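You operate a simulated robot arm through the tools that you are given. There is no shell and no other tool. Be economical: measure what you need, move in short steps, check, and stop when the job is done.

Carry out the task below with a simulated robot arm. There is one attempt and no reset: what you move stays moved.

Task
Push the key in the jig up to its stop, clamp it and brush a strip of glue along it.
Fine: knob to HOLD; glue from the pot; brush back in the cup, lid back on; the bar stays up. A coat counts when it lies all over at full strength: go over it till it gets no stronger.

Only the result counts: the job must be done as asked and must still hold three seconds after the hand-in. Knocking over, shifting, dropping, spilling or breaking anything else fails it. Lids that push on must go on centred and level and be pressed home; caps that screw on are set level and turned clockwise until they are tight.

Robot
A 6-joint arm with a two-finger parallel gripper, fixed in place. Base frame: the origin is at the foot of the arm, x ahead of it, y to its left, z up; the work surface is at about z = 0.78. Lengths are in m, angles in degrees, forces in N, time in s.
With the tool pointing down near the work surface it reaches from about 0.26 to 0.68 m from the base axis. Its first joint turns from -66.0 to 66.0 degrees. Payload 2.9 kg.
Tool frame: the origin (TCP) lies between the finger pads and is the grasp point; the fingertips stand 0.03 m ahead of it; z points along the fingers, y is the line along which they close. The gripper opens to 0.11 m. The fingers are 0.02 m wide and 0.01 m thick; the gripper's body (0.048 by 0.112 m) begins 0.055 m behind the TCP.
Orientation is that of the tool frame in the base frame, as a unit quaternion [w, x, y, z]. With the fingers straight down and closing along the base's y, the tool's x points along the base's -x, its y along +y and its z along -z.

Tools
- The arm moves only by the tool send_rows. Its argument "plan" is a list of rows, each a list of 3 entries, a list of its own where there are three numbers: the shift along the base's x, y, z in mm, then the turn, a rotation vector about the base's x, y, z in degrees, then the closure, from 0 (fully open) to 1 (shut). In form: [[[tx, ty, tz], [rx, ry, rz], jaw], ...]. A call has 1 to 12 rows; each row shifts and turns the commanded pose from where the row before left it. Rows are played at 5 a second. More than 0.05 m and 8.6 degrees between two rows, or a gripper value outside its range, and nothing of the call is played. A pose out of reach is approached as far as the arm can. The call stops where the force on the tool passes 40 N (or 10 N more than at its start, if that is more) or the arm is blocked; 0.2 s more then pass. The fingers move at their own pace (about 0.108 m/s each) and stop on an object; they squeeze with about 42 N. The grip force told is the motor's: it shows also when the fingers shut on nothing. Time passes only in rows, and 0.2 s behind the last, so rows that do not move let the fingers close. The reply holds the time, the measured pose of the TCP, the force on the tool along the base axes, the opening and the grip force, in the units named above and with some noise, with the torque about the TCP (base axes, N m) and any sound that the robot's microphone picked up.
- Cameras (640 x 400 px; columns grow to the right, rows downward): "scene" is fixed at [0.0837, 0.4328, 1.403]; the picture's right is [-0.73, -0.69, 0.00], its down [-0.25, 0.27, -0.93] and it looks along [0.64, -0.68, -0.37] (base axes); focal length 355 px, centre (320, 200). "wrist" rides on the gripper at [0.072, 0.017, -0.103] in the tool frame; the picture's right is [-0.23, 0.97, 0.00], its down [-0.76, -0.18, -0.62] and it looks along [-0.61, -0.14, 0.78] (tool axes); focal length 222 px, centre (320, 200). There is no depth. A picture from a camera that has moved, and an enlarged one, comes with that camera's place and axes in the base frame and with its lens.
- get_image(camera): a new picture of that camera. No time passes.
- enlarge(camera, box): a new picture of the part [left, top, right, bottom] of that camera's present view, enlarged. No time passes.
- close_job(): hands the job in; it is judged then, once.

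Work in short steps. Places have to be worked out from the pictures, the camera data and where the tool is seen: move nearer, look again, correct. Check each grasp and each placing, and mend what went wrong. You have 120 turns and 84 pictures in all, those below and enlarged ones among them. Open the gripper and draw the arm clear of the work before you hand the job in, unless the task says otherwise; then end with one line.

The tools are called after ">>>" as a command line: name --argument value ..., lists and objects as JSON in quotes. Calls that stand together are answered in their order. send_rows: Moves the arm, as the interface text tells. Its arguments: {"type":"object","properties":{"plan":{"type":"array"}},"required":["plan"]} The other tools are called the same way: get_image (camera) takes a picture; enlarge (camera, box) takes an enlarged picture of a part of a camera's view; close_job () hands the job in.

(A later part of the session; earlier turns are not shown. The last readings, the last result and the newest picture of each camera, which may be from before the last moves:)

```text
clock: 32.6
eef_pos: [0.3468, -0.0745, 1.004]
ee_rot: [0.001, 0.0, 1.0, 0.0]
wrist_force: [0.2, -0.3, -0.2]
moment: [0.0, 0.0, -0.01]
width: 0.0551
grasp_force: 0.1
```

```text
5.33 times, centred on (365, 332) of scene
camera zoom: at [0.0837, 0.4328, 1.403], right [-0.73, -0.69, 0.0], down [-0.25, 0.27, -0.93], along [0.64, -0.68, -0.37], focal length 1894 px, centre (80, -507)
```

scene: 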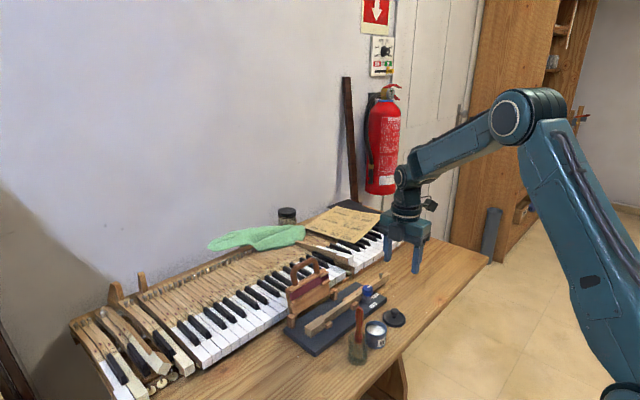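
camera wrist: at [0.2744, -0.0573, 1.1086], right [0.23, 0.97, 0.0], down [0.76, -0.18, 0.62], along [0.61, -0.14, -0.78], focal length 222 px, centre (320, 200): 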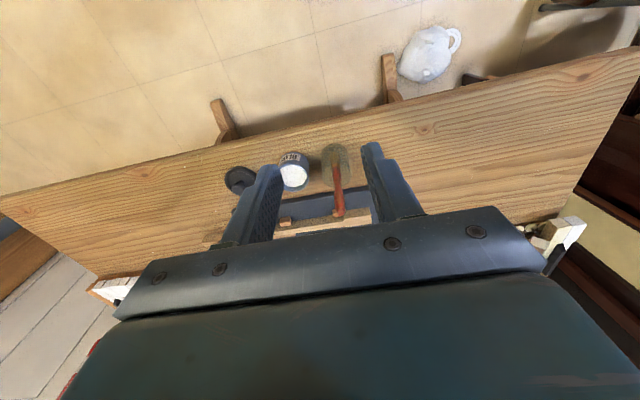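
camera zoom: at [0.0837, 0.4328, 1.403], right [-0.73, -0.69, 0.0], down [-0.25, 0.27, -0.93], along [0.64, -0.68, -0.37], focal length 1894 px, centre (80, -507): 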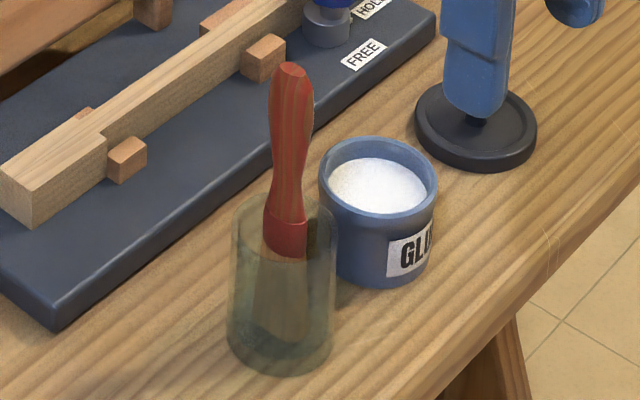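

>>> enlarge --camera "wrist" --box '[280, 130, 380, 230]'

```text
4.00 times, centred on (330, 180) of wrist
camera zoom: at [0.2744, -0.0573, 1.1086], right [0.23, 0.97, 0.0], down [0.76, -0.18, 0.62], along [0.61, -0.14, -0.78], focal length 888 px, centre (280, 280)
```

zoom: 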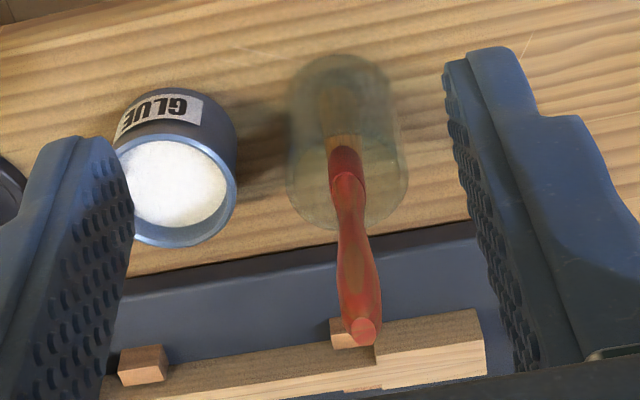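

By triangulation the brush stands nearly vertical at (0.444, −0.072), with its handle top at z≈0.917 and the cup rim at z≈0.837. I go above it and descend around the handle.

>>> send_rows --plan '[[[35, 1, 0], [0, 0, 0], 0.5], [[35, 1, 0], [0, 0, 0], 0.5], [[28, 0, 0], [0, 0, 0], 0.5], [[0, 0, -25], [0, 0, 0], 0.5]]'

>>> get_image --camera "wrist"

```text
clock: 33.6
eef_pos: [0.4444, -0.0727, 0.9789]
ee_rot: [0.0, 0.0, 1.0, 0.0]
wrist_force: [0.7, -1.0, 1.1]
moment: [-0.03, 0.0, -0.02]
width: 0.055
grasp_force: 0.1
```

```text
41 pictures are left
camera wrist: at [0.3728, -0.0562, 1.0834], right [0.23, 0.97, 0.0], down [0.76, -0.18, 0.62], along [0.61, -0.14, -0.78], focal length 222 px, centre (320, 200)
```

wrist: 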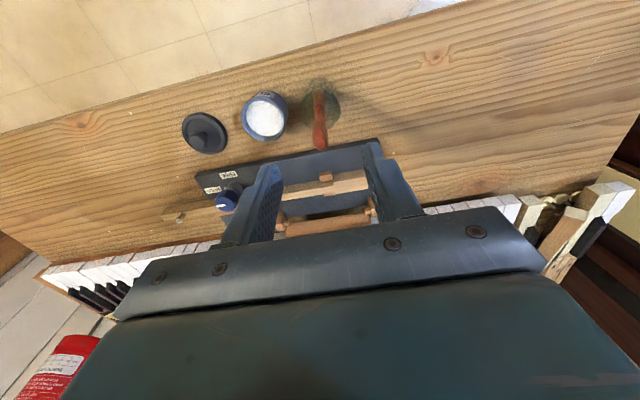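

The handle is centred. I descend to TCP z≈0.888 and close.

>>> send_rows --plan '[[[0.5, 0, -40], [0, 0, 0], 0.5], [[0, 0, -40], [0, 0, 0], 0.5], [[0, 0, -11], [0, 0, 0], 0.5], [[0, 0, 0], [0, 0, 0], 0.95], [[0, 0, 0], [0, 0, 0], 0.95], [[0, 0, 0], [0, 0, 0], 0.95]]'

>>> enlarge --camera "scene" --box '[320, 265, 420, 370]'

```text
clock: 35.0
eef_pos: [0.4449, -0.0725, 0.8876]
ee_rot: [0.0, 0.0, 1.0, 0.0]
wrist_force: [-0.2, 0.0, 0.0]
moment: [0.0, 0.02, 0.03]
width: 0.0117
grasp_force: 42.4
```

```text
3.81 times, centred on (370, 318) of scene
camera zoom: at [0.0837, 0.4328, 1.403], right [-0.73, -0.69, 0.0], down [-0.25, 0.27, -0.93], along [0.64, -0.68, -0.37], focal length 1353 px, centre (130, -248)
```

zoom: 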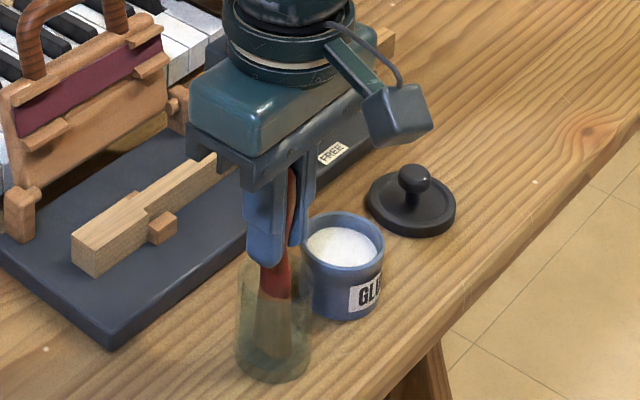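

The brush is gripped (11.7 mm). I lift it straight up out of the cup.

>>> send_rows --plan '[[[0, 0, 20], [0, 0, 0], 0.95], [[0, 0, 30], [0, 0, 0], 0.95], [[0, 0, 30], [0, 0, 0], 0.95]]'

>>> enlarge --camera "scene" --box '[320, 250, 420, 370]'

```text
clock: 35.8
eef_pos: [0.4474, -0.0722, 0.9668]
ee_rot: [0.0, 0.0, 1.0, 0.0]
wrist_force: [-0.5, 0.6, -0.1]
moment: [0.02, -0.02, 0.02]
width: 0.0113
grasp_force: 41.5
```

```text
3.33 times, centred on (370, 310) of scene
camera zoom: at [0.0837, 0.4328, 1.403], right [-0.73, -0.69, 0.0], down [-0.25, 0.27, -0.93], along [0.64, -0.68, -0.37], focal length 1184 px, centre (153, -167)
```

zoom: 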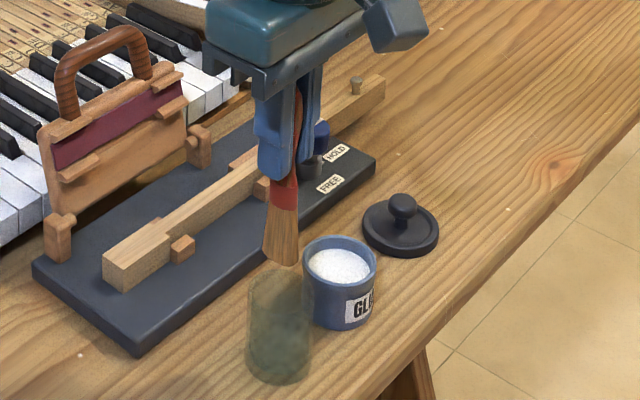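

The brush is out, with bristle tips about 111 mm below the TCP. I move over the pot at (0.445, −0.142) and dip the tips to about z 0.80, where the glue level is about 0.811.

>>> send_rows --plan '[[[-1, -35, 0], [0, 0, 0], 0.95], [[-1, -35, 0], [0, 0, 0], 0.95], [[0, 0, 0], [0, 0, 0], 0.95], [[0, 0, -25], [0, 0, 0], 0.95], [[0, 0, -15], [0, 0, 0], 0.95]]'

>>> enlarge --camera "scene" --box '[330, 270, 430, 360]'

```text
clock: 37.0
eef_pos: [0.4447, -0.1448, 0.9276]
ee_rot: [0.0, -0.001, 1.0, 0.0]
wrist_force: [0.4, 0.3, -0.4]
moment: [0.05, 0.01, 0.02]
width: 0.0115
grasp_force: 42.1
```

```text
4.44 times, centred on (380, 315) of scene
camera zoom: at [0.0837, 0.4327, 1.403], right [-0.73, -0.69, 0.0], down [-0.25, 0.27, -0.93], along [0.64, -0.68, -0.37], focal length 1579 px, centre (53, -311)
```

zoom: 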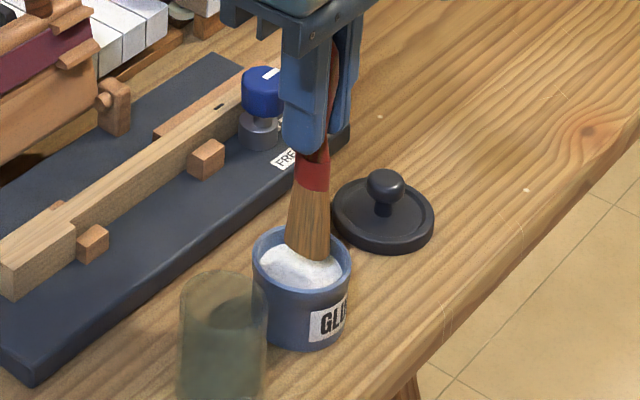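

The tips are just at the glue surface, slightly off-centre. I shift 2 mm and dip about 14 mm.

>>> send_rows --plan '[[[1, 2, -7], [0, 0, 0], 0.95], [[0, 0, -7], [0, 0, 0], 0.95], [[0, 0, 0], [0, 0, 0], 0.95], [[0, 0, 0], [0, 0, 0], 0.95]]'

>>> enlarge --camera "scene" --box '[330, 270, 430, 360]'

```text
clock: 38.0
eef_pos: [0.4445, -0.1414, 0.9127]
ee_rot: [-0.001, 0.0, 1.0, 0.0]
wrist_force: [-0.6, 0.1, -0.2]
moment: [-0.01, 0.0, -0.02]
width: 0.0115
grasp_force: 42.1
```

```text
4.44 times, centred on (380, 315) of scene
camera zoom: at [0.0837, 0.4328, 1.403], right [-0.73, -0.69, 0.0], down [-0.25, 0.27, -0.93], along [0.64, -0.68, -0.37], focal length 1579 px, centre (53, -311)
```

zoom: 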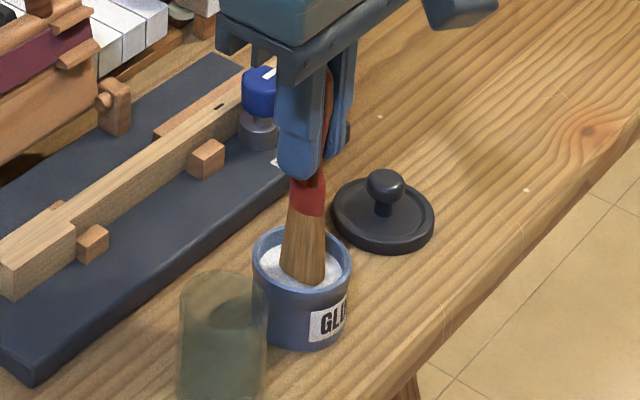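

Dipped. I lift straight up and look at the loaded brush for drips.

>>> send_rows --plan '[[[0, 0, 10], [0, 0, 0], 0.95], [[0, 0, 10], [0, 0, 0], 0.95], [[0, 0, 10], [0, 0, 0], 0.95], [[0, 0, 20], [0, 0, 0], 0.95], [[0, 0, 0], [0, 0, 0], 0.95]]'

>>> enlarge --camera "scene" --box '[330, 260, 430, 360]'

```text
clock: 39.2
eef_pos: [0.4443, -0.1403, 0.9634]
ee_rot: [0.0, 0.0, 1.0, 0.0]
wrist_force: [-0.9, -0.3, 0.3]
moment: [0.0, 0.0, 0.04]
width: 0.0113
grasp_force: 41.7
```

```text
4.00 times, centred on (380, 310) of scene
camera zoom: at [0.0837, 0.4328, 1.403], right [-0.73, -0.69, 0.0], down [-0.25, 0.27, -0.93], along [0.64, -0.68, -0.37], focal length 1421 px, centre (80, -240)
```

zoom: 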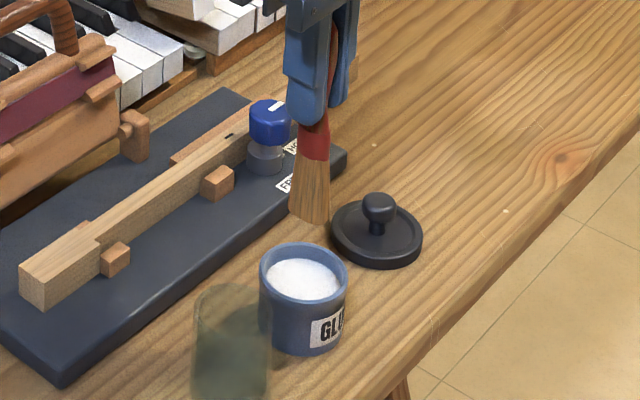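

No drips are visible. I zoom in on the bristles to see whether they took up glue.

>>> enlarge --camera "scene" --box '[365, 285, 395, 325]'

```text
10.00 times, centred on (380, 305) of scene
camera zoom: at [0.0837, 0.4328, 1.403], right [-0.73, -0.69, 0.0], down [-0.25, 0.27, -0.93], along [0.64, -0.68, -0.37], focal length 3552 px, centre (-280, -850)
```

zoom: 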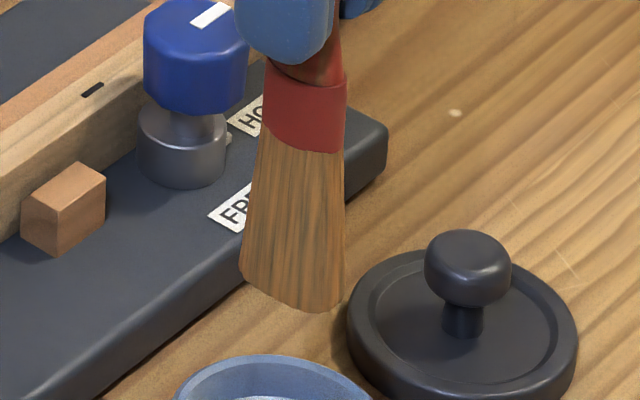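

The bristles look dry, so the glue surface may be lower than I thought. I dip deeper, to tips at about z 0.792, watching the force.

>>> send_rows --plan '[[[0, 0, -25], [0, 0, 0], 0.95], [[0, 0, -20], [0, 0, 0], 0.95], [[0, 0, -10], [0, 0, 0], 0.95], [[0, 0, -5], [0, 0, 0], 0.95], [[0, 0, 0], [0, 0, 0], 0.95], [[0, 0, 0], [0, 0, 0], 0.95]]'

>>> enlarge --camera "scene" --box '[355, 300, 395, 350]'

```text
clock: 40.6
eef_pos: [0.4449, -0.1396, 0.9029]
ee_rot: [0.001, 0.0, 1.0, 0.0]
wrist_force: [-0.3, -0.1, -1.0]
moment: [0.0, -0.01, 0.0]
width: 0.0117
grasp_force: 42.2
```

```text
8.00 times, centred on (375, 325) of scene
camera zoom: at [0.0837, 0.4328, 1.403], right [-0.73, -0.69, 0.0], down [-0.25, 0.27, -0.93], along [0.64, -0.68, -0.37], focal length 2842 px, centre (-120, -800)
```

zoom: 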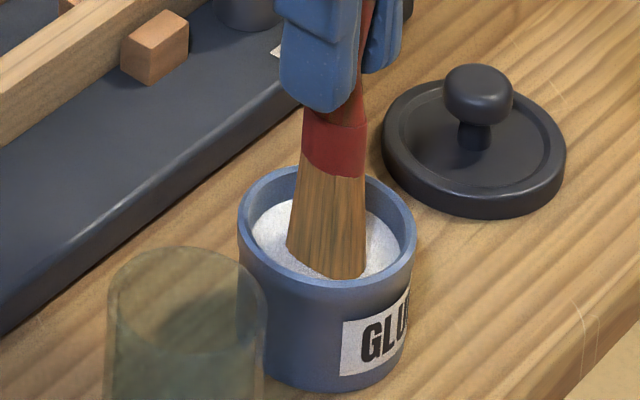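

Now the bristles are clearly cut off by the glue surface. I go 3 mm deeper, dwell, then lift and check for glue.

>>> send_rows --plan '[[[0, 0, -3], [0, 0, 0], 0.95], [[3, 0, 0], [0, 0, 0], 0.95], [[-6, 0, 0], [0, 0, 0], 0.95], [[3, 0, 0], [0, 0, 0], 0.95], [[0, 0, 15], [0, 0, 0], 0.95], [[0, 0, 15], [0, 0, 0], 0.95], [[0, 0, 30], [0, 0, 0], 0.95], [[0, 0, 0], [0, 0, 0], 0.95]]'

>>> enlarge --camera "scene" --box '[365, 285, 395, 325]'

```text
clock: 42.4
eef_pos: [0.4428, -0.1406, 0.9609]
ee_rot: [0.0, -0.001, 1.0, 0.0]
wrist_force: [-0.5, -0.1, 0.4]
moment: [-0.07, -0.01, -0.02]
width: 0.0115
grasp_force: 41.6
```

```text
10.00 times, centred on (380, 305) of scene
camera zoom: at [0.0837, 0.4328, 1.403], right [-0.73, -0.69, 0.0], down [-0.25, 0.27, -0.93], along [0.64, -0.68, -0.37], focal length 3552 px, centre (-280, -850)
```

zoom: 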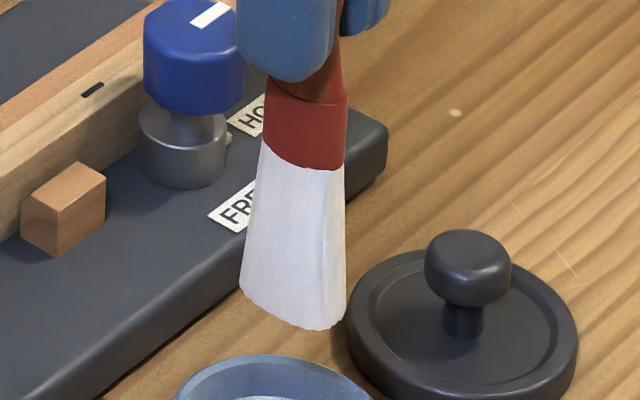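

The brush is fully loaded. I carry it over the key's shaft, lower to just above the key top and check the alignment.

>>> send_rows --plan '[[[30, 5, 5], [0, 0, 0], 0.95], [[30, 5, 0], [0, 0, 0], 0.95], [[30, 5, 0], [0, 0, 0], 0.95], [[28, 5, 0], [0, 0, 0], 0.95], [[0, 0, 0], [0, 0, 0], 0.95], [[0, 0, -30], [0, 0, 0], 0.95]]'

>>> enlarge --camera "scene" --box '[310, 270, 370, 330]'

>>> get_image --camera "wrist"

```text
clock: 43.8
eef_pos: [0.5628, -0.1213, 0.9359]
ee_rot: [-0.001, 0.0, 1.0, 0.001]
wrist_force: [0.2, -0.1, -0.4]
moment: [0.01, 0.02, -0.02]
width: 0.0118
grasp_force: 42.1
```

```text
6.67 times, centred on (340, 300) of scene
camera zoom: at [0.0837, 0.4328, 1.403], right [-0.73, -0.69, 0.0], down [-0.25, 0.27, -0.93], along [0.64, -0.68, -0.37], focal length 2368 px, centre (187, -467)
```

zoom: 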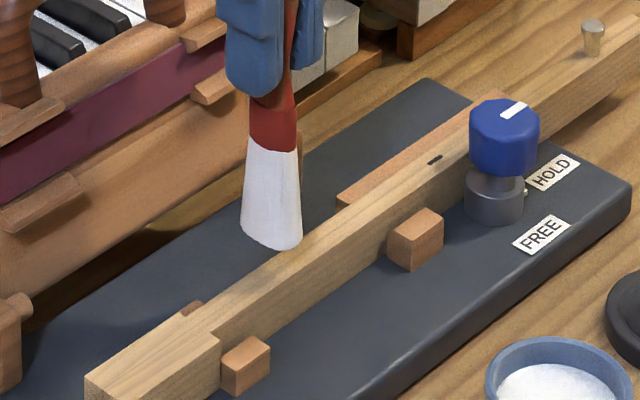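

```text
31 pictures are left
camera wrist: at [0.4902, -0.1042, 1.0402], right [0.23, 0.97, 0.0], down [0.76, -0.18, 0.62], along [0.61, -0.14, -0.78], focal length 222 px, centre (320, 200)
```

wrist: 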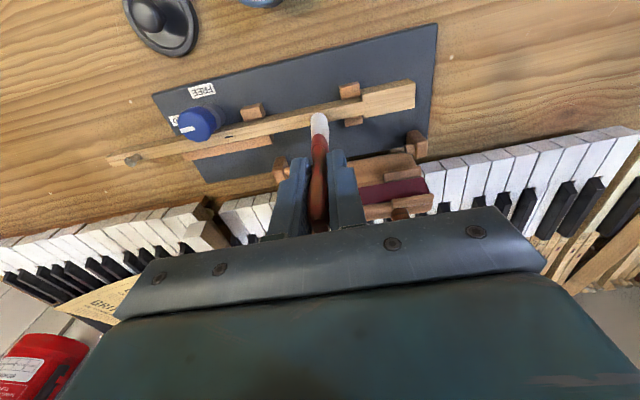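

I enlarge the wrist view to get the lateral alignment of the bristles and the shaft.

>>> enlarge --camera "wrist" --box '[260, 70, 400, 160]'

```text
4.44 times, centred on (330, 115) of wrist
camera zoom: at [0.4902, -0.1042, 1.0402], right [0.23, 0.97, 0.0], down [0.76, -0.18, 0.62], along [0.61, -0.14, -0.78], focal length 987 px, centre (276, 578)
```

zoom: 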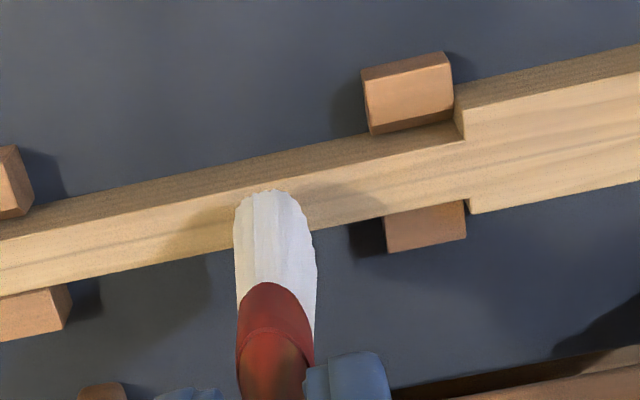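

The shaft's centre is x≈0.564, about 14 mm wide, and the bristles are aligned with it. I shift 1.5 mm and lower until the bristles touch.

>>> send_rows --plan '[[[1.5, 0, -8], [0, 0, 0], 0.95], [[0, 0, -5], [0, 0, 0], 0.95], [[0, 0, -2], [0, 0, 0], 0.95], [[0, 0, -1.5], [0, 0, 0], 0.95]]'

>>> enlarge --camera "scene" --box '[310, 270, 370, 330]'

```text
clock: 44.8
eef_pos: [0.5637, -0.1204, 0.9185]
ee_rot: [0.0, 0.0, 1.0, 0.0]
wrist_force: [-1.4, 1.5, 6.9]
moment: [0.02, 0.17, -0.01]
width: 0.0118
grasp_force: 41.8
```

```text
6.67 times, centred on (340, 300) of scene
camera zoom: at [0.0835, 0.4328, 1.403], right [-0.73, -0.69, 0.0], down [-0.25, 0.27, -0.93], along [0.64, -0.68, -0.37], focal length 2368 px, centre (187, -467)
```

zoom: 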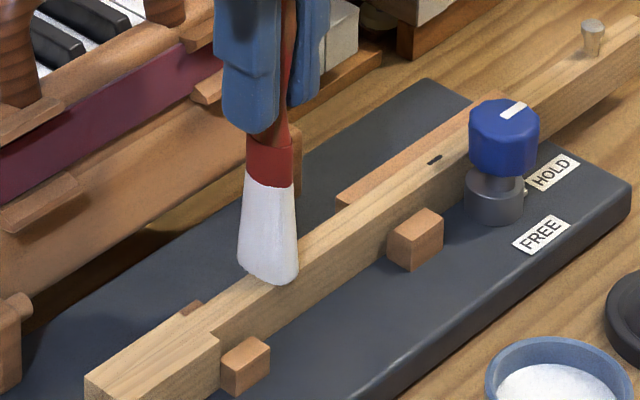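

The bristles touch with 7 N. I stroke along the shaft towards −y and back.

>>> send_rows --plan '[[[0, -12, 0.5], [0, 0, 0], 0.95], [[0, -12, 0], [0, 0, 0], 0.95], [[0, -12, 0], [0, 0, 0], 0.95], [[0, -12, 0], [0, 0, 0], 0.95], [[0, -12, 0], [0, 0, 0], 0.95], [[0, -12, 0], [0, 0, 0], 0.95], [[0, 12, 0], [0, 0, 0], 0.95], [[0, 12, 0], [0, 0, 0], 0.95], [[0, 12, 0], [0, 0, 0], 0.95], [[0, 12, 0], [0, 0, 0], 0.95], [[0, 12, 0], [0, 0, 0], 0.95], [[0, 12, 0], [0, 0, 0], 0.95]]'

>>> enlarge --camera "scene" --box '[310, 270, 370, 330]'

```text
clock: 47.4
eef_pos: [0.5648, -0.1196, 0.9203]
ee_rot: [0.0, 0.0, 1.0, -0.001]
wrist_force: [-0.2, -0.8, 0.9]
moment: [0.0, 0.01, -0.03]
width: 0.0116
grasp_force: 41.9
```

```text
6.67 times, centred on (340, 300) of scene
camera zoom: at [0.0837, 0.4328, 1.403], right [-0.73, -0.69, 0.0], down [-0.25, 0.27, -0.93], along [0.64, -0.68, -0.37], focal length 2368 px, centre (187, -467)
```

zoom: 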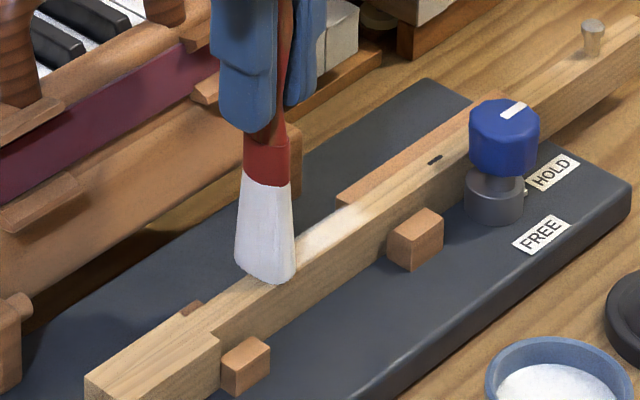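

Glue went down between y≈−0.12 and −0.155, and contact then became too light. I lower 1 mm and do the +y part and back.

>>> send_rows --plan '[[[0, 6, -1], [0, 0, 0], 0.95], [[0, 10, 0], [0, 0, 0], 0.95], [[0, 10, 0], [0, 0, 0], 0.95], [[0, 10, 0], [0, 0, 0], 0.95], [[0, 10, 0], [0, 0, 0], 0.95], [[0, -10, 0], [0, 0, 0], 0.95], [[0, -10, 0], [0, 0, 0], 0.95], [[0, -10, 0], [0, 0, 0], 0.95], [[0, -10, 0], [0, 0, 0], 0.95], [[0, -10, 0], [0, 0, 0], 0.95]]'

>>> enlarge --camera "scene" --box '[310, 270, 370, 330]'

```text
clock: 49.6
eef_pos: [0.5646, -0.1249, 0.9194]
ee_rot: [0.001, 0.0, 1.0, 0.0]
wrist_force: [1.3, 7.6, 18.5]
moment: [0.66, 0.04, -0.05]
width: 0.0114
grasp_force: 41.8
```

```text
6.67 times, centred on (340, 300) of scene
camera zoom: at [0.0833, 0.433, 1.403], right [-0.73, -0.69, 0.0], down [-0.25, 0.27, -0.93], along [0.64, -0.68, -0.37], focal length 2368 px, centre (187, -467)
```

zoom: 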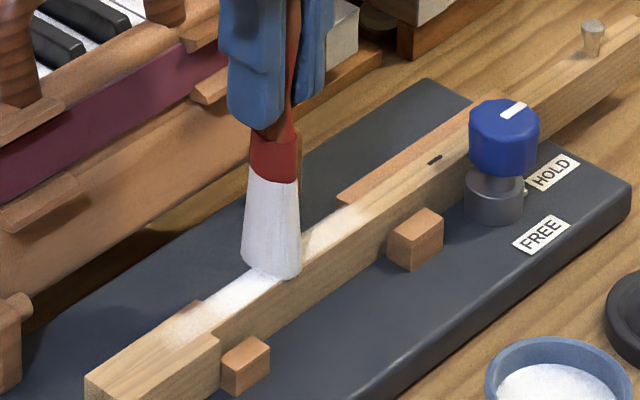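

Deposit now extends to the shoulder. I raise 0.4 mm, stroke on to y≈−0.20 and come back.

>>> send_rows --plan '[[[0, -10, 0.4], [0, 0, 0], 0.95], [[0, -10, 0], [0, 0, 0], 0.95], [[0, -10, 0], [0, 0, 0], 0.95], [[0, -10, 0], [0, 0, 0], 0.95], [[0, -12, 0], [0, 0, 0], 0.95], [[0, -12, 0], [0, 0, 0], 0.95], [[0, -8, 0], [0, 0, 0], 0.95], [[0, 12, 0], [0, 0, 0], 0.95], [[0, 12, 0], [0, 0, 0], 0.95], [[0, 12, 0], [0, 0, 0], 0.95], [[0, 12, 0], [0, 0, 0], 0.95], [[0, 12, 0], [0, 0, 0], 0.95]]'

>>> enlarge --camera "scene" --box '[310, 270, 370, 330]'

```text
clock: 52.2
eef_pos: [0.5634, -0.1363, 0.9198]
ee_rot: [0.001, 0.0, 1.0, -0.001]
wrist_force: [0.1, -2.3, 9.4]
moment: [-0.3, 0.02, 0.03]
width: 0.0113
grasp_force: 42.0
```

```text
6.67 times, centred on (340, 300) of scene
camera zoom: at [0.0835, 0.4327, 1.4031], right [-0.73, -0.69, 0.0], down [-0.25, 0.27, -0.93], along [0.64, -0.68, -0.37], focal length 2368 px, centre (187, -467)
```

zoom: 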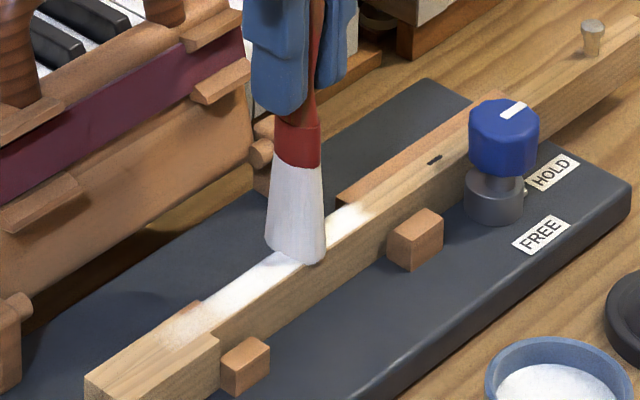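

The coat shows from y≈−0.07 to −0.18. I stroke to both extremes and then lift to inspect the ends.

>>> send_rows --plan '[[[0, 12, 0], [0, 0, 0], 0.95], [[0, 12, 0], [0, 0, 0], 0.95], [[0, 12, 0], [0, 0, 0], 0.95], [[0, 12, 0], [0, 0, 0], 0.95], [[0, 12, 0], [0, 0, 0], 0.95], [[0, 12, 0], [0, 0, 0], 0.95], [[0, 10, 0], [0, 0, 0], 0.95], [[0, 0, 25], [0, 0, 0], 0.95], [[-45, 0, 10], [0, 0, 0], 0.95]]'

>>> enlarge --camera "wrist" --box '[180, 70, 420, 220]'

>>> enlarge --camera "scene" --box '[305, 270, 375, 335]'

```text
clock: 54.2
eef_pos: [0.5177, -0.0558, 0.9537]
ee_rot: [-0.001, 0.0, 1.0, 0.0]
wrist_force: [0.1, -0.2, -0.4]
moment: [-0.01, -0.02, -0.04]
width: 0.0117
grasp_force: 41.9
```

```text
2.67 times, centred on (300, 145) of wrist
camera zoom: at [0.4461, -0.0391, 1.0582], right [0.23, 0.97, 0.0], down [0.76, -0.18, 0.62], along [0.61, -0.14, -0.78], focal length 592 px, centre (373, 347)
```

zoom: 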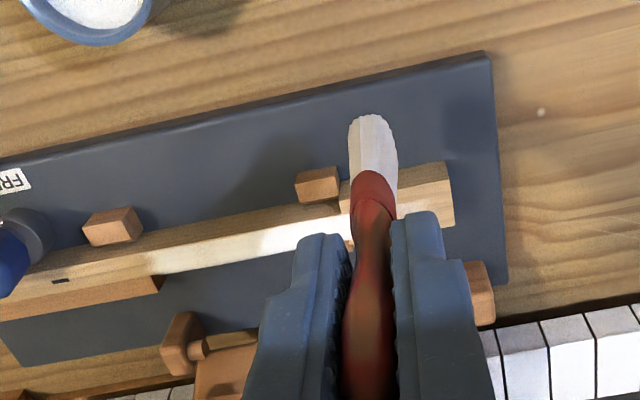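

```text
6.15 times, centred on (340, 302) of scene
camera zoom: at [0.0837, 0.4328, 1.403], right [-0.73, -0.69, 0.0], down [-0.25, 0.27, -0.93], along [0.64, -0.68, -0.37], focal length 2186 px, centre (197, -431)
```

zoom: 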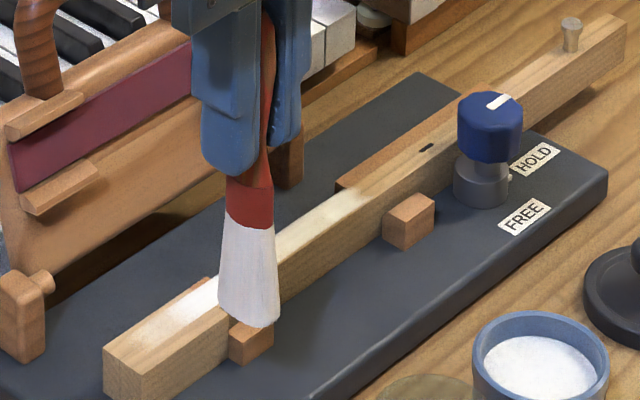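

The coat is strong near the shoulder but faint towards −y. I reload the brush and go over the whole length with firm contact.

>>> send_rows --plan '[[[-37, -43, 15], [0, 0, 0], 0.95], [[-36, -42, 0], [0, 0, 0], 0.95], [[0, 0, 0], [0, 0, 0], 0.95], [[0, 0, -30], [0, 0, 0], 0.95], [[0, 0, -25], [0, 0, 0], 0.95], [[0, 0, -13], [0, 0, 0], 0.95], [[0, 0, 0], [0, 0, 0], 0.95], [[0, 0, 0], [0, 0, 0], 0.95]]'

```text
refused: row 1 steps farther than a row can; nothing moved
```

Row 1 exceeded 50 mm, so I split it.

>>> send_rows --plan '[[[0, 0, 15], [0, 0, 0], 0.95], [[-24, -28, 0], [0, 0, 0], 0.95], [[-24, -28, 0], [0, 0, 0], 0.95], [[-25, -29, 0], [0, 0, 0], 0.95], [[0, 0, 0], [0, 0, 0], 0.95]]'

```text
clock: 55.4
eef_pos: [0.4456, -0.1395, 0.9714]
ee_rot: [0.001, 0.001, 1.0, -0.001]
wrist_force: [0.0, -0.4, 0.3]
moment: [0.0, 0.0, -0.01]
width: 0.0116
grasp_force: 42.3
```

The brush is over the pot. I dip to TCP z≈0.901, dwell and lift.

>>> send_rows --plan '[[[-0.5, -1, -30], [0, 0, 0], 0.95], [[0, 0, -25], [0, 0, 0], 0.95], [[0, 0, -15], [0, 0, 0], 0.95], [[0, 0, 0], [0, 0, 0], 0.95], [[0, 0, 0], [0, 0, 0], 0.95], [[0, 0, 20], [0, 0, 0], 0.95], [[0, 0, 25], [0, 0, 0], 0.95], [[0, 0, 25], [0, 0, 0], 0.95]]'

```text
clock: 57.2
eef_pos: [0.4434, -0.1418, 0.9699]
ee_rot: [0.0, 0.0, 1.0, 0.001]
wrist_force: [-0.6, -0.3, -0.6]
moment: [0.01, 0.0, 0.0]
width: 0.0115
grasp_force: 42.0
```

Reloaded. I go to the −y end of the strip (x 0.5645, y −0.19) and lower to contact.

>>> send_rows --plan '[[[30, -12, 0], [0, 0, 0], 0.95], [[30, -12, 0], [0, 0, 0], 0.95], [[30, -12, 0], [0, 0, 0], 0.95], [[31, -12, 0], [0, 0, 0], 0.95], [[0, 0, 0], [0, 0, 0], 0.95], [[0, 0, -30], [0, 0, 0], 0.95], [[0, 0, -18], [0, 0, 0], 0.95], [[0, 0, -2.5], [0, 0, 0], 0.95]]'

```text
clock: 59.0
eef_pos: [0.565, -0.1874, 0.9182]
ee_rot: [0.001, 0.0, 1.0, 0.0]
wrist_force: [-3.8, 1.0, 12.5]
moment: [0.05, 0.41, 0.01]
width: 0.0116
grasp_force: 42.4
```

Contact is at 12 N. I make a full-length stroke towards +y.

>>> send_rows --plan '[[[0, 12, 0], [0, 0, 0], 0.95], [[0, 12, 0], [0, 0, 0], 0.95], [[0, 12, 0], [0, 0, 0], 0.95], [[0, 12, 0], [0, 0, 0], 0.95], [[0, 12, 0], [0, 0, 0], 0.95], [[0, 12, 0], [0, 0, 0], 0.95], [[0, 12, 0], [0, 0, 0], 0.95], [[0, 12, 0], [0, 0, 0], 0.95], [[0, 12, 0], [0, 0, 0], 0.95], [[0, 12, 0], [0, 0, 0], 0.95], [[0, 12, 0], [0, 0, 0], 0.95], [[0, 10, 0], [0, 0, 0], 0.95]]'

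>>> enlarge --camera "scene" --box '[305, 270, 375, 335]'

```text
clock: 61.6
eef_pos: [0.566, -0.0452, 0.9184]
ee_rot: [-0.001, -0.001, 1.0, 0.0]
wrist_force: [-1.1, -3.2, 9.3]
moment: [-0.33, 0.02, 0.02]
width: 0.0116
grasp_force: 42.6
```

```text
6.15 times, centred on (340, 302) of scene
camera zoom: at [0.0835, 0.4327, 1.4031], right [-0.73, -0.69, 0.0], down [-0.25, 0.27, -0.93], along [0.64, -0.68, -0.37], focal length 2186 px, centre (197, -431)
```

zoom: 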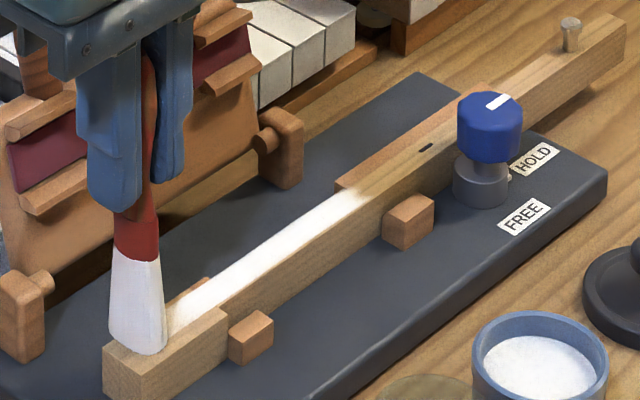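

The strip is now strongly white and bounded. I go back and forth with small sideways offsets so the edges also reach full strength.

>>> send_rows --plan '[[[-3, -6, 0], [0, 0, 0], 0.95], [[0, -13, 0], [0, 0, 0], 0.95], [[0, -13, 0], [0, 0, 0], 0.95], [[0, -13, 0], [0, 0, 0], 0.95], [[0, -13, 0], [0, 0, 0], 0.95], [[0, -13, 0], [0, 0, 0], 0.95], [[0, -13, 0], [0, 0, 0], 0.95], [[0, -13, 0], [0, 0, 0], 0.95], [[0, -13, 0], [0, 0, 0], 0.95], [[0, -13, 0], [0, 0, 0], 0.95], [[0, -13, 0], [0, 0, 0], 0.95], [[0, -8, 0], [0, 0, 0], 0.95]]'

>>> send_rows --plan '[[[6, 5, 0], [0, 0, 0], 0.95], [[0, 13, 0], [0, 0, 0], 0.95], [[0, 13, 0], [0, 0, 0], 0.95], [[0, 13, 0], [0, 0, 0], 0.95], [[0, 13, 0], [0, 0, 0], 0.95], [[0, 13, 0], [0, 0, 0], 0.95], [[0, 13, 0], [0, 0, 0], 0.95], [[0, 13, 0], [0, 0, 0], 0.95], [[0, 13, 0], [0, 0, 0], 0.95], [[0, 13, 0], [0, 0, 0], 0.95], [[0, 13, 0], [0, 0, 0], 0.95], [[0, 5, 0], [0, 0, 0], 0.95]]'

>>> enlarge --camera "scene" --box '[305, 270, 375, 335]'

```text
clock: 64.2
eef_pos: [0.5625, -0.1917, 0.9186]
ee_rot: [0.0, -0.001, 1.0, 0.0]
wrist_force: [0.1, 2.7, 8.1]
moment: [0.29, 0.0, 0.02]
width: 0.0119
grasp_force: 42.3
```

```text
clock: 66.8
eef_pos: [0.5692, -0.0504, 0.9189]
ee_rot: [0.0, 0.0, 1.0, 0.0]
wrist_force: [-0.1, -5.4, 12.4]
moment: [-0.49, 0.04, 0.01]
width: 0.0117
grasp_force: 41.9
```

```text
6.15 times, centred on (340, 302) of scene
camera zoom: at [0.0835, 0.4327, 1.4031], right [-0.73, -0.69, 0.0], down [-0.25, 0.27, -0.93], along [0.64, -0.68, -0.37], focal length 2186 px, centre (197, -431)
```

zoom: 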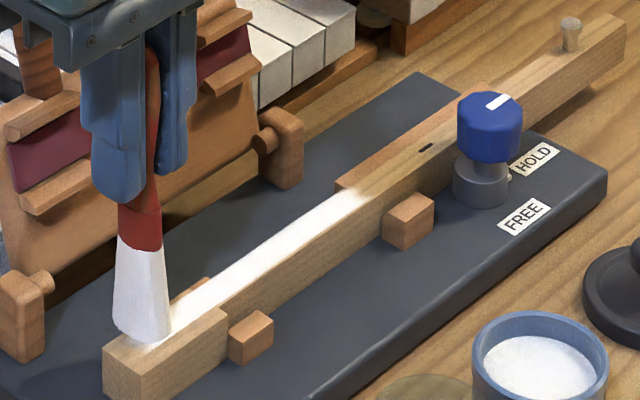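

The strip looks full. I lift and step aside over the board to inspect it with both cameras.

>>> send_rows --plan '[[[-2, 0, 25], [0, 0, 0], 0.95], [[-35, 0, 15], [0, 0, 0], 0.95], [[-20, -20, 0], [0, 0, 0], 0.95]]'

>>> enlarge --camera "scene" --box '[300, 270, 360, 335]'

>>> enlarge --camera "wrist" --box '[220, 90, 400, 210]'

```text
clock: 67.6
eef_pos: [0.514, -0.0724, 0.9588]
ee_rot: [0.001, 0.0, 1.0, 0.0]
wrist_force: [-0.5, -0.4, 0.4]
moment: [-0.02, -0.02, 0.0]
width: 0.012
grasp_force: 42.0
```

```text
6.15 times, centred on (330, 302) of scene
camera zoom: at [0.0837, 0.4328, 1.403], right [-0.73, -0.69, 0.0], down [-0.25, 0.27, -0.93], along [0.64, -0.68, -0.37], focal length 2186 px, centre (258, -431)
```

zoom: 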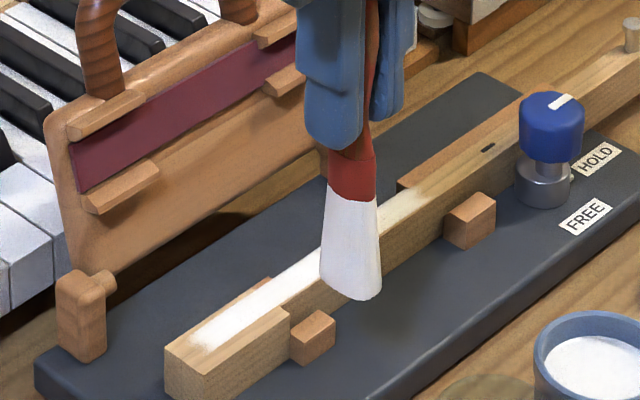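

```text
3.33 times, centred on (310, 150) of wrist
camera zoom: at [0.4402, -0.0549, 1.0637], right [0.23, 0.97, 0.0], down [0.76, -0.18, 0.62], along [0.61, -0.14, -0.78], focal length 740 px, centre (353, 367)
```

zoom: 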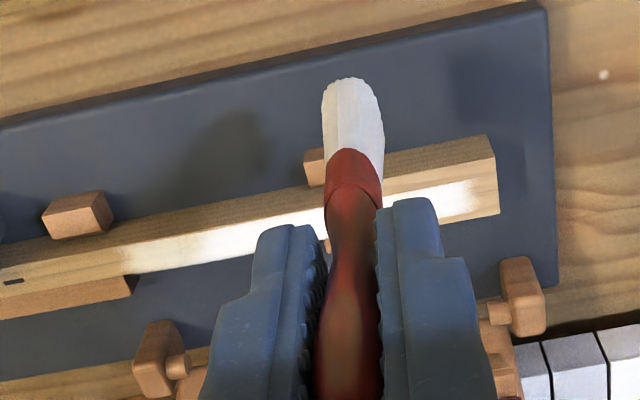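

The strip runs from about y −0.173 to −0.038, but its −y end still looks slightly weaker. I reload once more.

>>> send_rows --plan '[[[0, 0, 12], [0, 0, 0], 0.95], [[-23, -23, 0], [0, 0, 0], 0.95], [[-23, -23, 0], [0, 0, 0], 0.95], [[-24, -23, 0], [0, 0, 0], 0.95], [[0, 0, 0], [0, 0, 0], 0.95]]'

```text
clock: 68.8
eef_pos: [0.441, -0.1405, 0.9717]
ee_rot: [0.0, 0.0, 1.0, 0.0]
wrist_force: [0.2, 0.2, 0.1]
moment: [0.01, 0.02, -0.04]
width: 0.0116
grasp_force: 41.9
```

>>> send_rows --plan '[[[3, -1, -30], [0, 0, 0], 0.95], [[0, 0, -25], [0, 0, 0], 0.95], [[0, 0, -15], [0, 0, 0], 0.95], [[0, 0, 0], [0, 0, 0], 0.95], [[0, 0, 0], [0, 0, 0], 0.95], [[0, 0, 20], [0, 0, 0], 0.95], [[0, 0, 25], [0, 0, 0], 0.95], [[0, 0, 25], [0, 0, 0], 0.95], [[0, 0, 0], [0, 0, 0], 0.95]]'

>>> send_rows --plan '[[[30, -14, 0], [0, 0, 0], 0.95], [[30, -14, 0], [0, 0, 0], 0.95], [[30, -14, 0], [0, 0, 0], 0.95], [[30, -13, 0], [0, 0, 0], 0.95], [[0, 0, 0], [0, 0, 0], 0.95], [[0, 0, -30], [0, 0, 0], 0.95], [[0, 0, -19], [0, 0, 0], 0.95], [[0, 0, -3], [0, 0, 0], 0.95]]'

```text
clock: 70.8
eef_pos: [0.4448, -0.1416, 0.9705]
ee_rot: [0.0, 0.0, 1.0, 0.0]
wrist_force: [-0.2, 0.5, -0.4]
moment: [0.03, 0.02, 0.01]
width: 0.0118
grasp_force: 42.2
```

```text
clock: 72.6
eef_pos: [0.5646, -0.1964, 0.9183]
ee_rot: [0.0, 0.0, 1.0, -0.001]
wrist_force: [-2.0, -0.5, 4.7]
moment: [-0.04, 0.22, -0.02]
width: 0.0117
grasp_force: 41.3
```

Contact is made at the −y end (y −0.197). I lower 0.4 mm, do a full stroke to the head and a full stroke back.

>>> send_rows --plan '[[[-2, 6, -0.4], [0, 0, 0], 0.95], [[0, 14, 0], [0, 0, 0], 0.95], [[0, 14, 0], [0, 0, 0], 0.95], [[0, 14, 0], [0, 0, 0], 0.95], [[0, 14, 0], [0, 0, 0], 0.95], [[0, 14, 0], [0, 0, 0], 0.95], [[0, 14, 0], [0, 0, 0], 0.95], [[0, 14, 0], [0, 0, 0], 0.95], [[0, 14, 0], [0, 0, 0], 0.95], [[0, 14, 0], [0, 0, 0], 0.95], [[0, 14, 0], [0, 0, 0], 0.95], [[0, 12, 0], [0, 0, 0], 0.95]]'

>>> send_rows --plan '[[[4, -6, 0], [0, 0, 0], 0.95], [[0, -14, 0], [0, 0, 0], 0.95], [[0, -14, 0], [0, 0, 0], 0.95], [[0, -14, 0], [0, 0, 0], 0.95], [[0, -14, 0], [0, 0, 0], 0.95], [[0, -14, 0], [0, 0, 0], 0.95], [[0, -14, 0], [0, 0, 0], 0.95], [[0, -14, 0], [0, 0, 0], 0.95], [[0, -14, 0], [0, 0, 0], 0.95], [[0, -14, 0], [0, 0, 0], 0.95], [[0, -14, 0], [0, 0, 0], 0.95], [[0, -10, 0], [0, 0, 0], 0.95]]'

>>> enlarge --camera "scene" --box '[300, 270, 360, 335]'

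```text
clock: 75.2
eef_pos: [0.5626, -0.0384, 0.918]
ee_rot: [0.0, 0.0, 1.0, -0.001]
wrist_force: [0.3, -4.7, 12.7]
moment: [-0.51, -0.02, 0.03]
width: 0.0116
grasp_force: 42.2
```

```text
clock: 77.8
eef_pos: [0.5679, -0.193, 0.9176]
ee_rot: [-0.001, 0.0, 1.0, 0.0]
wrist_force: [0.6, 4.7, 11.3]
moment: [0.44, 0.09, -0.04]
width: 0.0117
grasp_force: 42.2
```

```text
6.15 times, centred on (330, 302) of scene
camera zoom: at [0.0835, 0.4329, 1.403], right [-0.73, -0.69, 0.0], down [-0.25, 0.27, -0.93], along [0.64, -0.68, -0.37], focal length 2186 px, centre (258, -431)
```

zoom: 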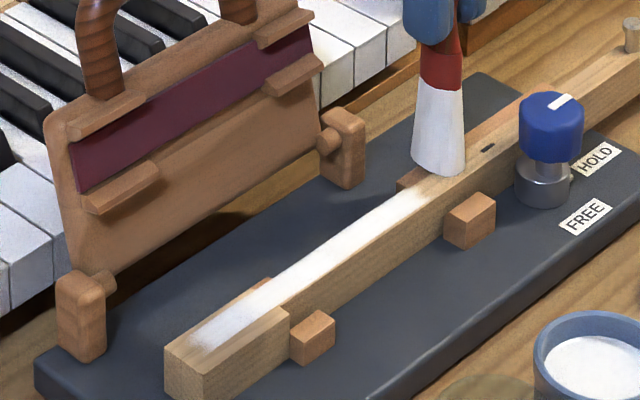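

The strip is uniform with fixed ends, matching the bar's width. I do one more full pass along the centre to confirm it gets no stronger.

>>> send_rows --plan '[[[-3, 6, 0], [0, 0, 0], 0.95], [[0, 14, 0], [0, 0, 0], 0.95], [[0, 14, 0], [0, 0, 0], 0.95], [[0, 14, 0], [0, 0, 0], 0.95], [[0, 14, 0], [0, 0, 0], 0.95], [[0, 14, 0], [0, 0, 0], 0.95], [[0, 14, 0], [0, 0, 0], 0.95], [[0, 14, 0], [0, 0, 0], 0.95], [[0, 14, 0], [0, 0, 0], 0.95], [[0, 14, 0], [0, 0, 0], 0.95], [[0, 14, 0], [0, 0, 0], 0.95], [[0, 10, 0], [0, 0, 0], 0.95]]'

>>> send_rows --plan '[[[0, -6, 0], [0, 0, 0], 0.95], [[0, -14, 0], [0, 0, 0], 0.95], [[0, -14, 0], [0, 0, 0], 0.95], [[0, -14, 0], [0, 0, 0], 0.95], [[0, -14, 0], [0, 0, 0], 0.95], [[0, -14, 0], [0, 0, 0], 0.95], [[0, -14, 0], [0, 0, 0], 0.95], [[0, -14, 0], [0, 0, 0], 0.95], [[0, -14, 0], [0, 0, 0], 0.95], [[0, -14, 0], [0, 0, 0], 0.95], [[0, -14, 0], [0, 0, 0], 0.95], [[0, -6, 20], [0, 0, 0], 0.95]]'

>>> enlarge --camera "scene" --box '[300, 270, 360, 335]'

```text
clock: 80.4
eef_pos: [0.5632, -0.0383, 0.9169]
ee_rot: [0.0, 0.0, 1.0, 0.0]
wrist_force: [-0.1, -2.7, 6.8]
moment: [-0.3, -0.03, 0.0]
width: 0.0116
grasp_force: 42.0
```

```text
clock: 83.0
eef_pos: [0.5653, -0.1908, 0.937]
ee_rot: [-0.001, 0.0, 1.0, 0.0]
wrist_force: [-0.1, 0.3, -0.4]
moment: [0.02, 0.02, 0.01]
width: 0.0117
grasp_force: 42.2
```

```text
6.15 times, centred on (330, 302) of scene
camera zoom: at [0.0837, 0.4327, 1.403], right [-0.73, -0.69, 0.0], down [-0.25, 0.27, -0.93], along [0.64, -0.68, -0.37], focal length 2186 px, centre (258, -431)
```

zoom: 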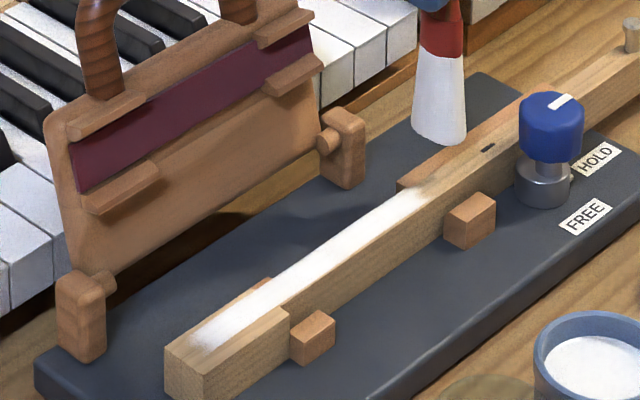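

The coat gets no stronger and is uniform end to end. I carry the brush back above the cup.

>>> send_rows --plan '[[[0, 0, 38], [0, 0, 0], 0.95], [[-24, 24, 0], [0, 0, 0], 0.95], [[-24, 24, 0], [0, 0, 0], 0.95], [[-24, 24, 0], [0, 0, 0], 0.95], [[-24, 23, 0], [0, 0, 0], 0.95], [[-24, 23, 0], [0, 0, 0], 0.95], [[0, 0, 0], [0, 0, 0], 0.95]]'

>>> enlarge --camera "scene" --box '[325, 275, 405, 365]'

>>> enlarge --camera "wrist" --box '[250, 50, 390, 150]'

```text
clock: 84.6
eef_pos: [0.4438, -0.0707, 0.9768]
ee_rot: [0.0, 0.0, 1.0, 0.0]
wrist_force: [0.3, 0.0, 0.5]
moment: [0.0, -0.02, -0.01]
width: 0.0115
grasp_force: 41.9
```

```text
4.44 times, centred on (365, 320) of scene
camera zoom: at [0.0837, 0.4328, 1.403], right [-0.73, -0.69, 0.0], down [-0.25, 0.27, -0.93], along [0.64, -0.68, -0.37], focal length 1579 px, centre (120, -333)
```

zoom: 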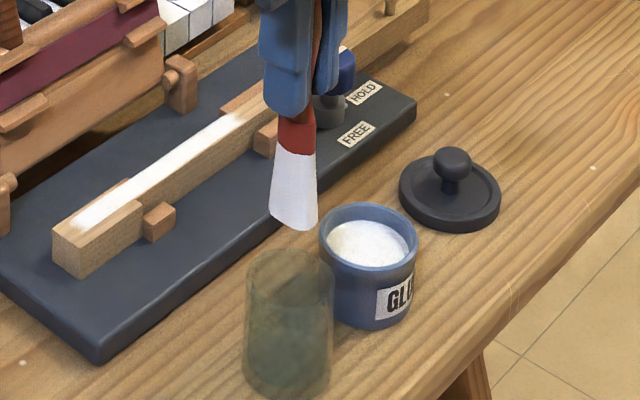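

```text
4.00 times, centred on (320, 100) of wrist
camera zoom: at [0.3714, -0.0547, 1.0811], right [0.23, 0.97, 0.0], down [0.76, -0.18, 0.62], along [0.61, -0.14, -0.78], focal length 888 px, centre (320, 600)
```

zoom: 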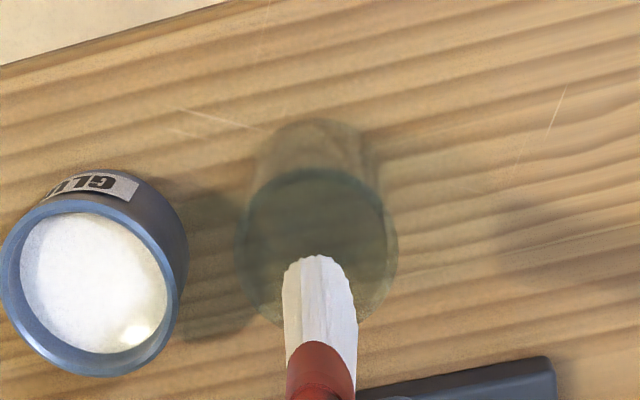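

The cup rim centre is (0.445, −0.072). I correct 1 mm and lower the brush into the cup.

>>> send_rows --plan '[[[1, -1.2, 0], [0, 0, 0], 0.95], [[0, 0, -30], [0, 0, 0], 0.95], [[0, 0, -30], [0, 0, 0], 0.95], [[0, 0, -20], [0, 0, 0], 0.95], [[0, 0, -6], [0, 0, 0], 0.95]]'

>>> enlarge --camera "scene" --box '[325, 275, 405, 365]'

```text
clock: 85.8
eef_pos: [0.4448, -0.0728, 0.8899]
ee_rot: [0.0, 0.001, 1.0, 0.0]
wrist_force: [-0.9, 0.7, -0.6]
moment: [0.02, 0.02, 0.01]
width: 0.0115
grasp_force: 42.0
```

```text
4.44 times, centred on (365, 320) of scene
camera zoom: at [0.0837, 0.4328, 1.403], right [-0.73, -0.69, 0.0], down [-0.25, 0.27, -0.93], along [0.64, -0.68, -0.37], focal length 1579 px, centre (120, -333)
```

zoom: 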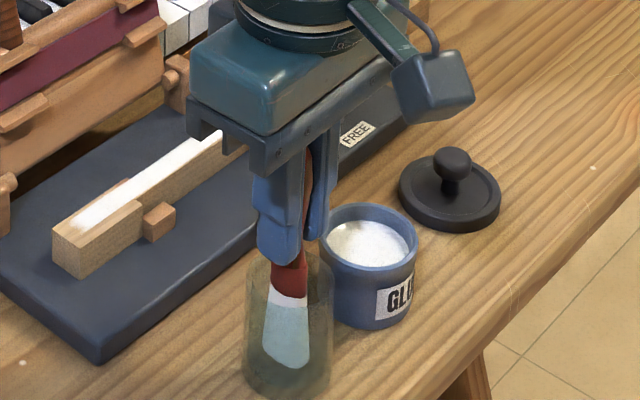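

>>> send_rows --plan '[[[0, 0, -1.5], [0, 0, 0], 0.95], [[0, 0, -1.5], [0, 0, 0], 0.95]]'

```text
clock: 86.4
eef_pos: [0.4455, -0.0731, 0.8861]
ee_rot: [0.0, 0.0, 1.0, 0.0]
wrist_force: [-0.4, 0.0, -0.4]
moment: [0.0, 0.01, 0.02]
width: 0.0116
grasp_force: 42.3
```

Not touching bottom yet, so I go down a little more until a contact force shows.

>>> send_rows --plan '[[[0, 0, -1], [0, 0, 0], 0.95], [[0, 0, -1], [0, 0, 0], 0.95]]'

```text
clock: 87.0
eef_pos: [0.446, -0.0727, 0.8862]
ee_rot: [0.001, 0.0, 1.0, 0.0]
wrist_force: [-5.1, 0.5, 19.4]
moment: [0.12, 0.44, 0.01]
width: 0.0117
grasp_force: 42.6
```

The brush is standing on the cup bottom. I relax 1 mm, release and rise straight up.

>>> send_rows --plan '[[[0, 0, 1], [0, 0, 0], 0.95], [[0, 0, 0], [0, 0, 0], 0.7], [[0, 0, 0], [0, 0, 0], 0.5], [[0, 0, 0], [0, 0, 0], 0.5], [[0, 0, 30], [0, 0, 0], 0.5], [[0, 0, 40], [0, 0, 0], 0.5], [[0, 0, 40], [0, 0, 0], 0.5], [[0, 0, 20], [0, 0, 0], 0.5]]'

>>> enlarge --camera "scene" --box '[325, 275, 425, 365]'

```text
clock: 88.8
eef_pos: [0.4449, -0.0734, 1.0173]
ee_rot: [0.001, 0.0, 1.0, 0.0]
wrist_force: [0.3, 0.1, 0.7]
moment: [-0.03, 0.03, 0.02]
width: 0.0549
grasp_force: 0.1
```

```text
4.44 times, centred on (375, 320) of scene
camera zoom: at [0.0837, 0.4328, 1.403], right [-0.73, -0.69, 0.0], down [-0.25, 0.27, -0.93], along [0.64, -0.68, -0.37], focal length 1579 px, centre (76, -333)
```

zoom: 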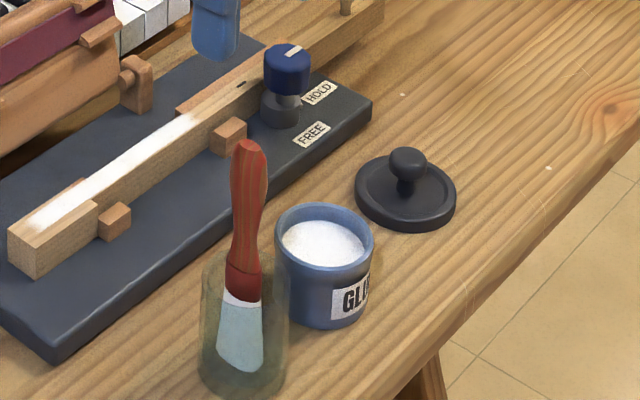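

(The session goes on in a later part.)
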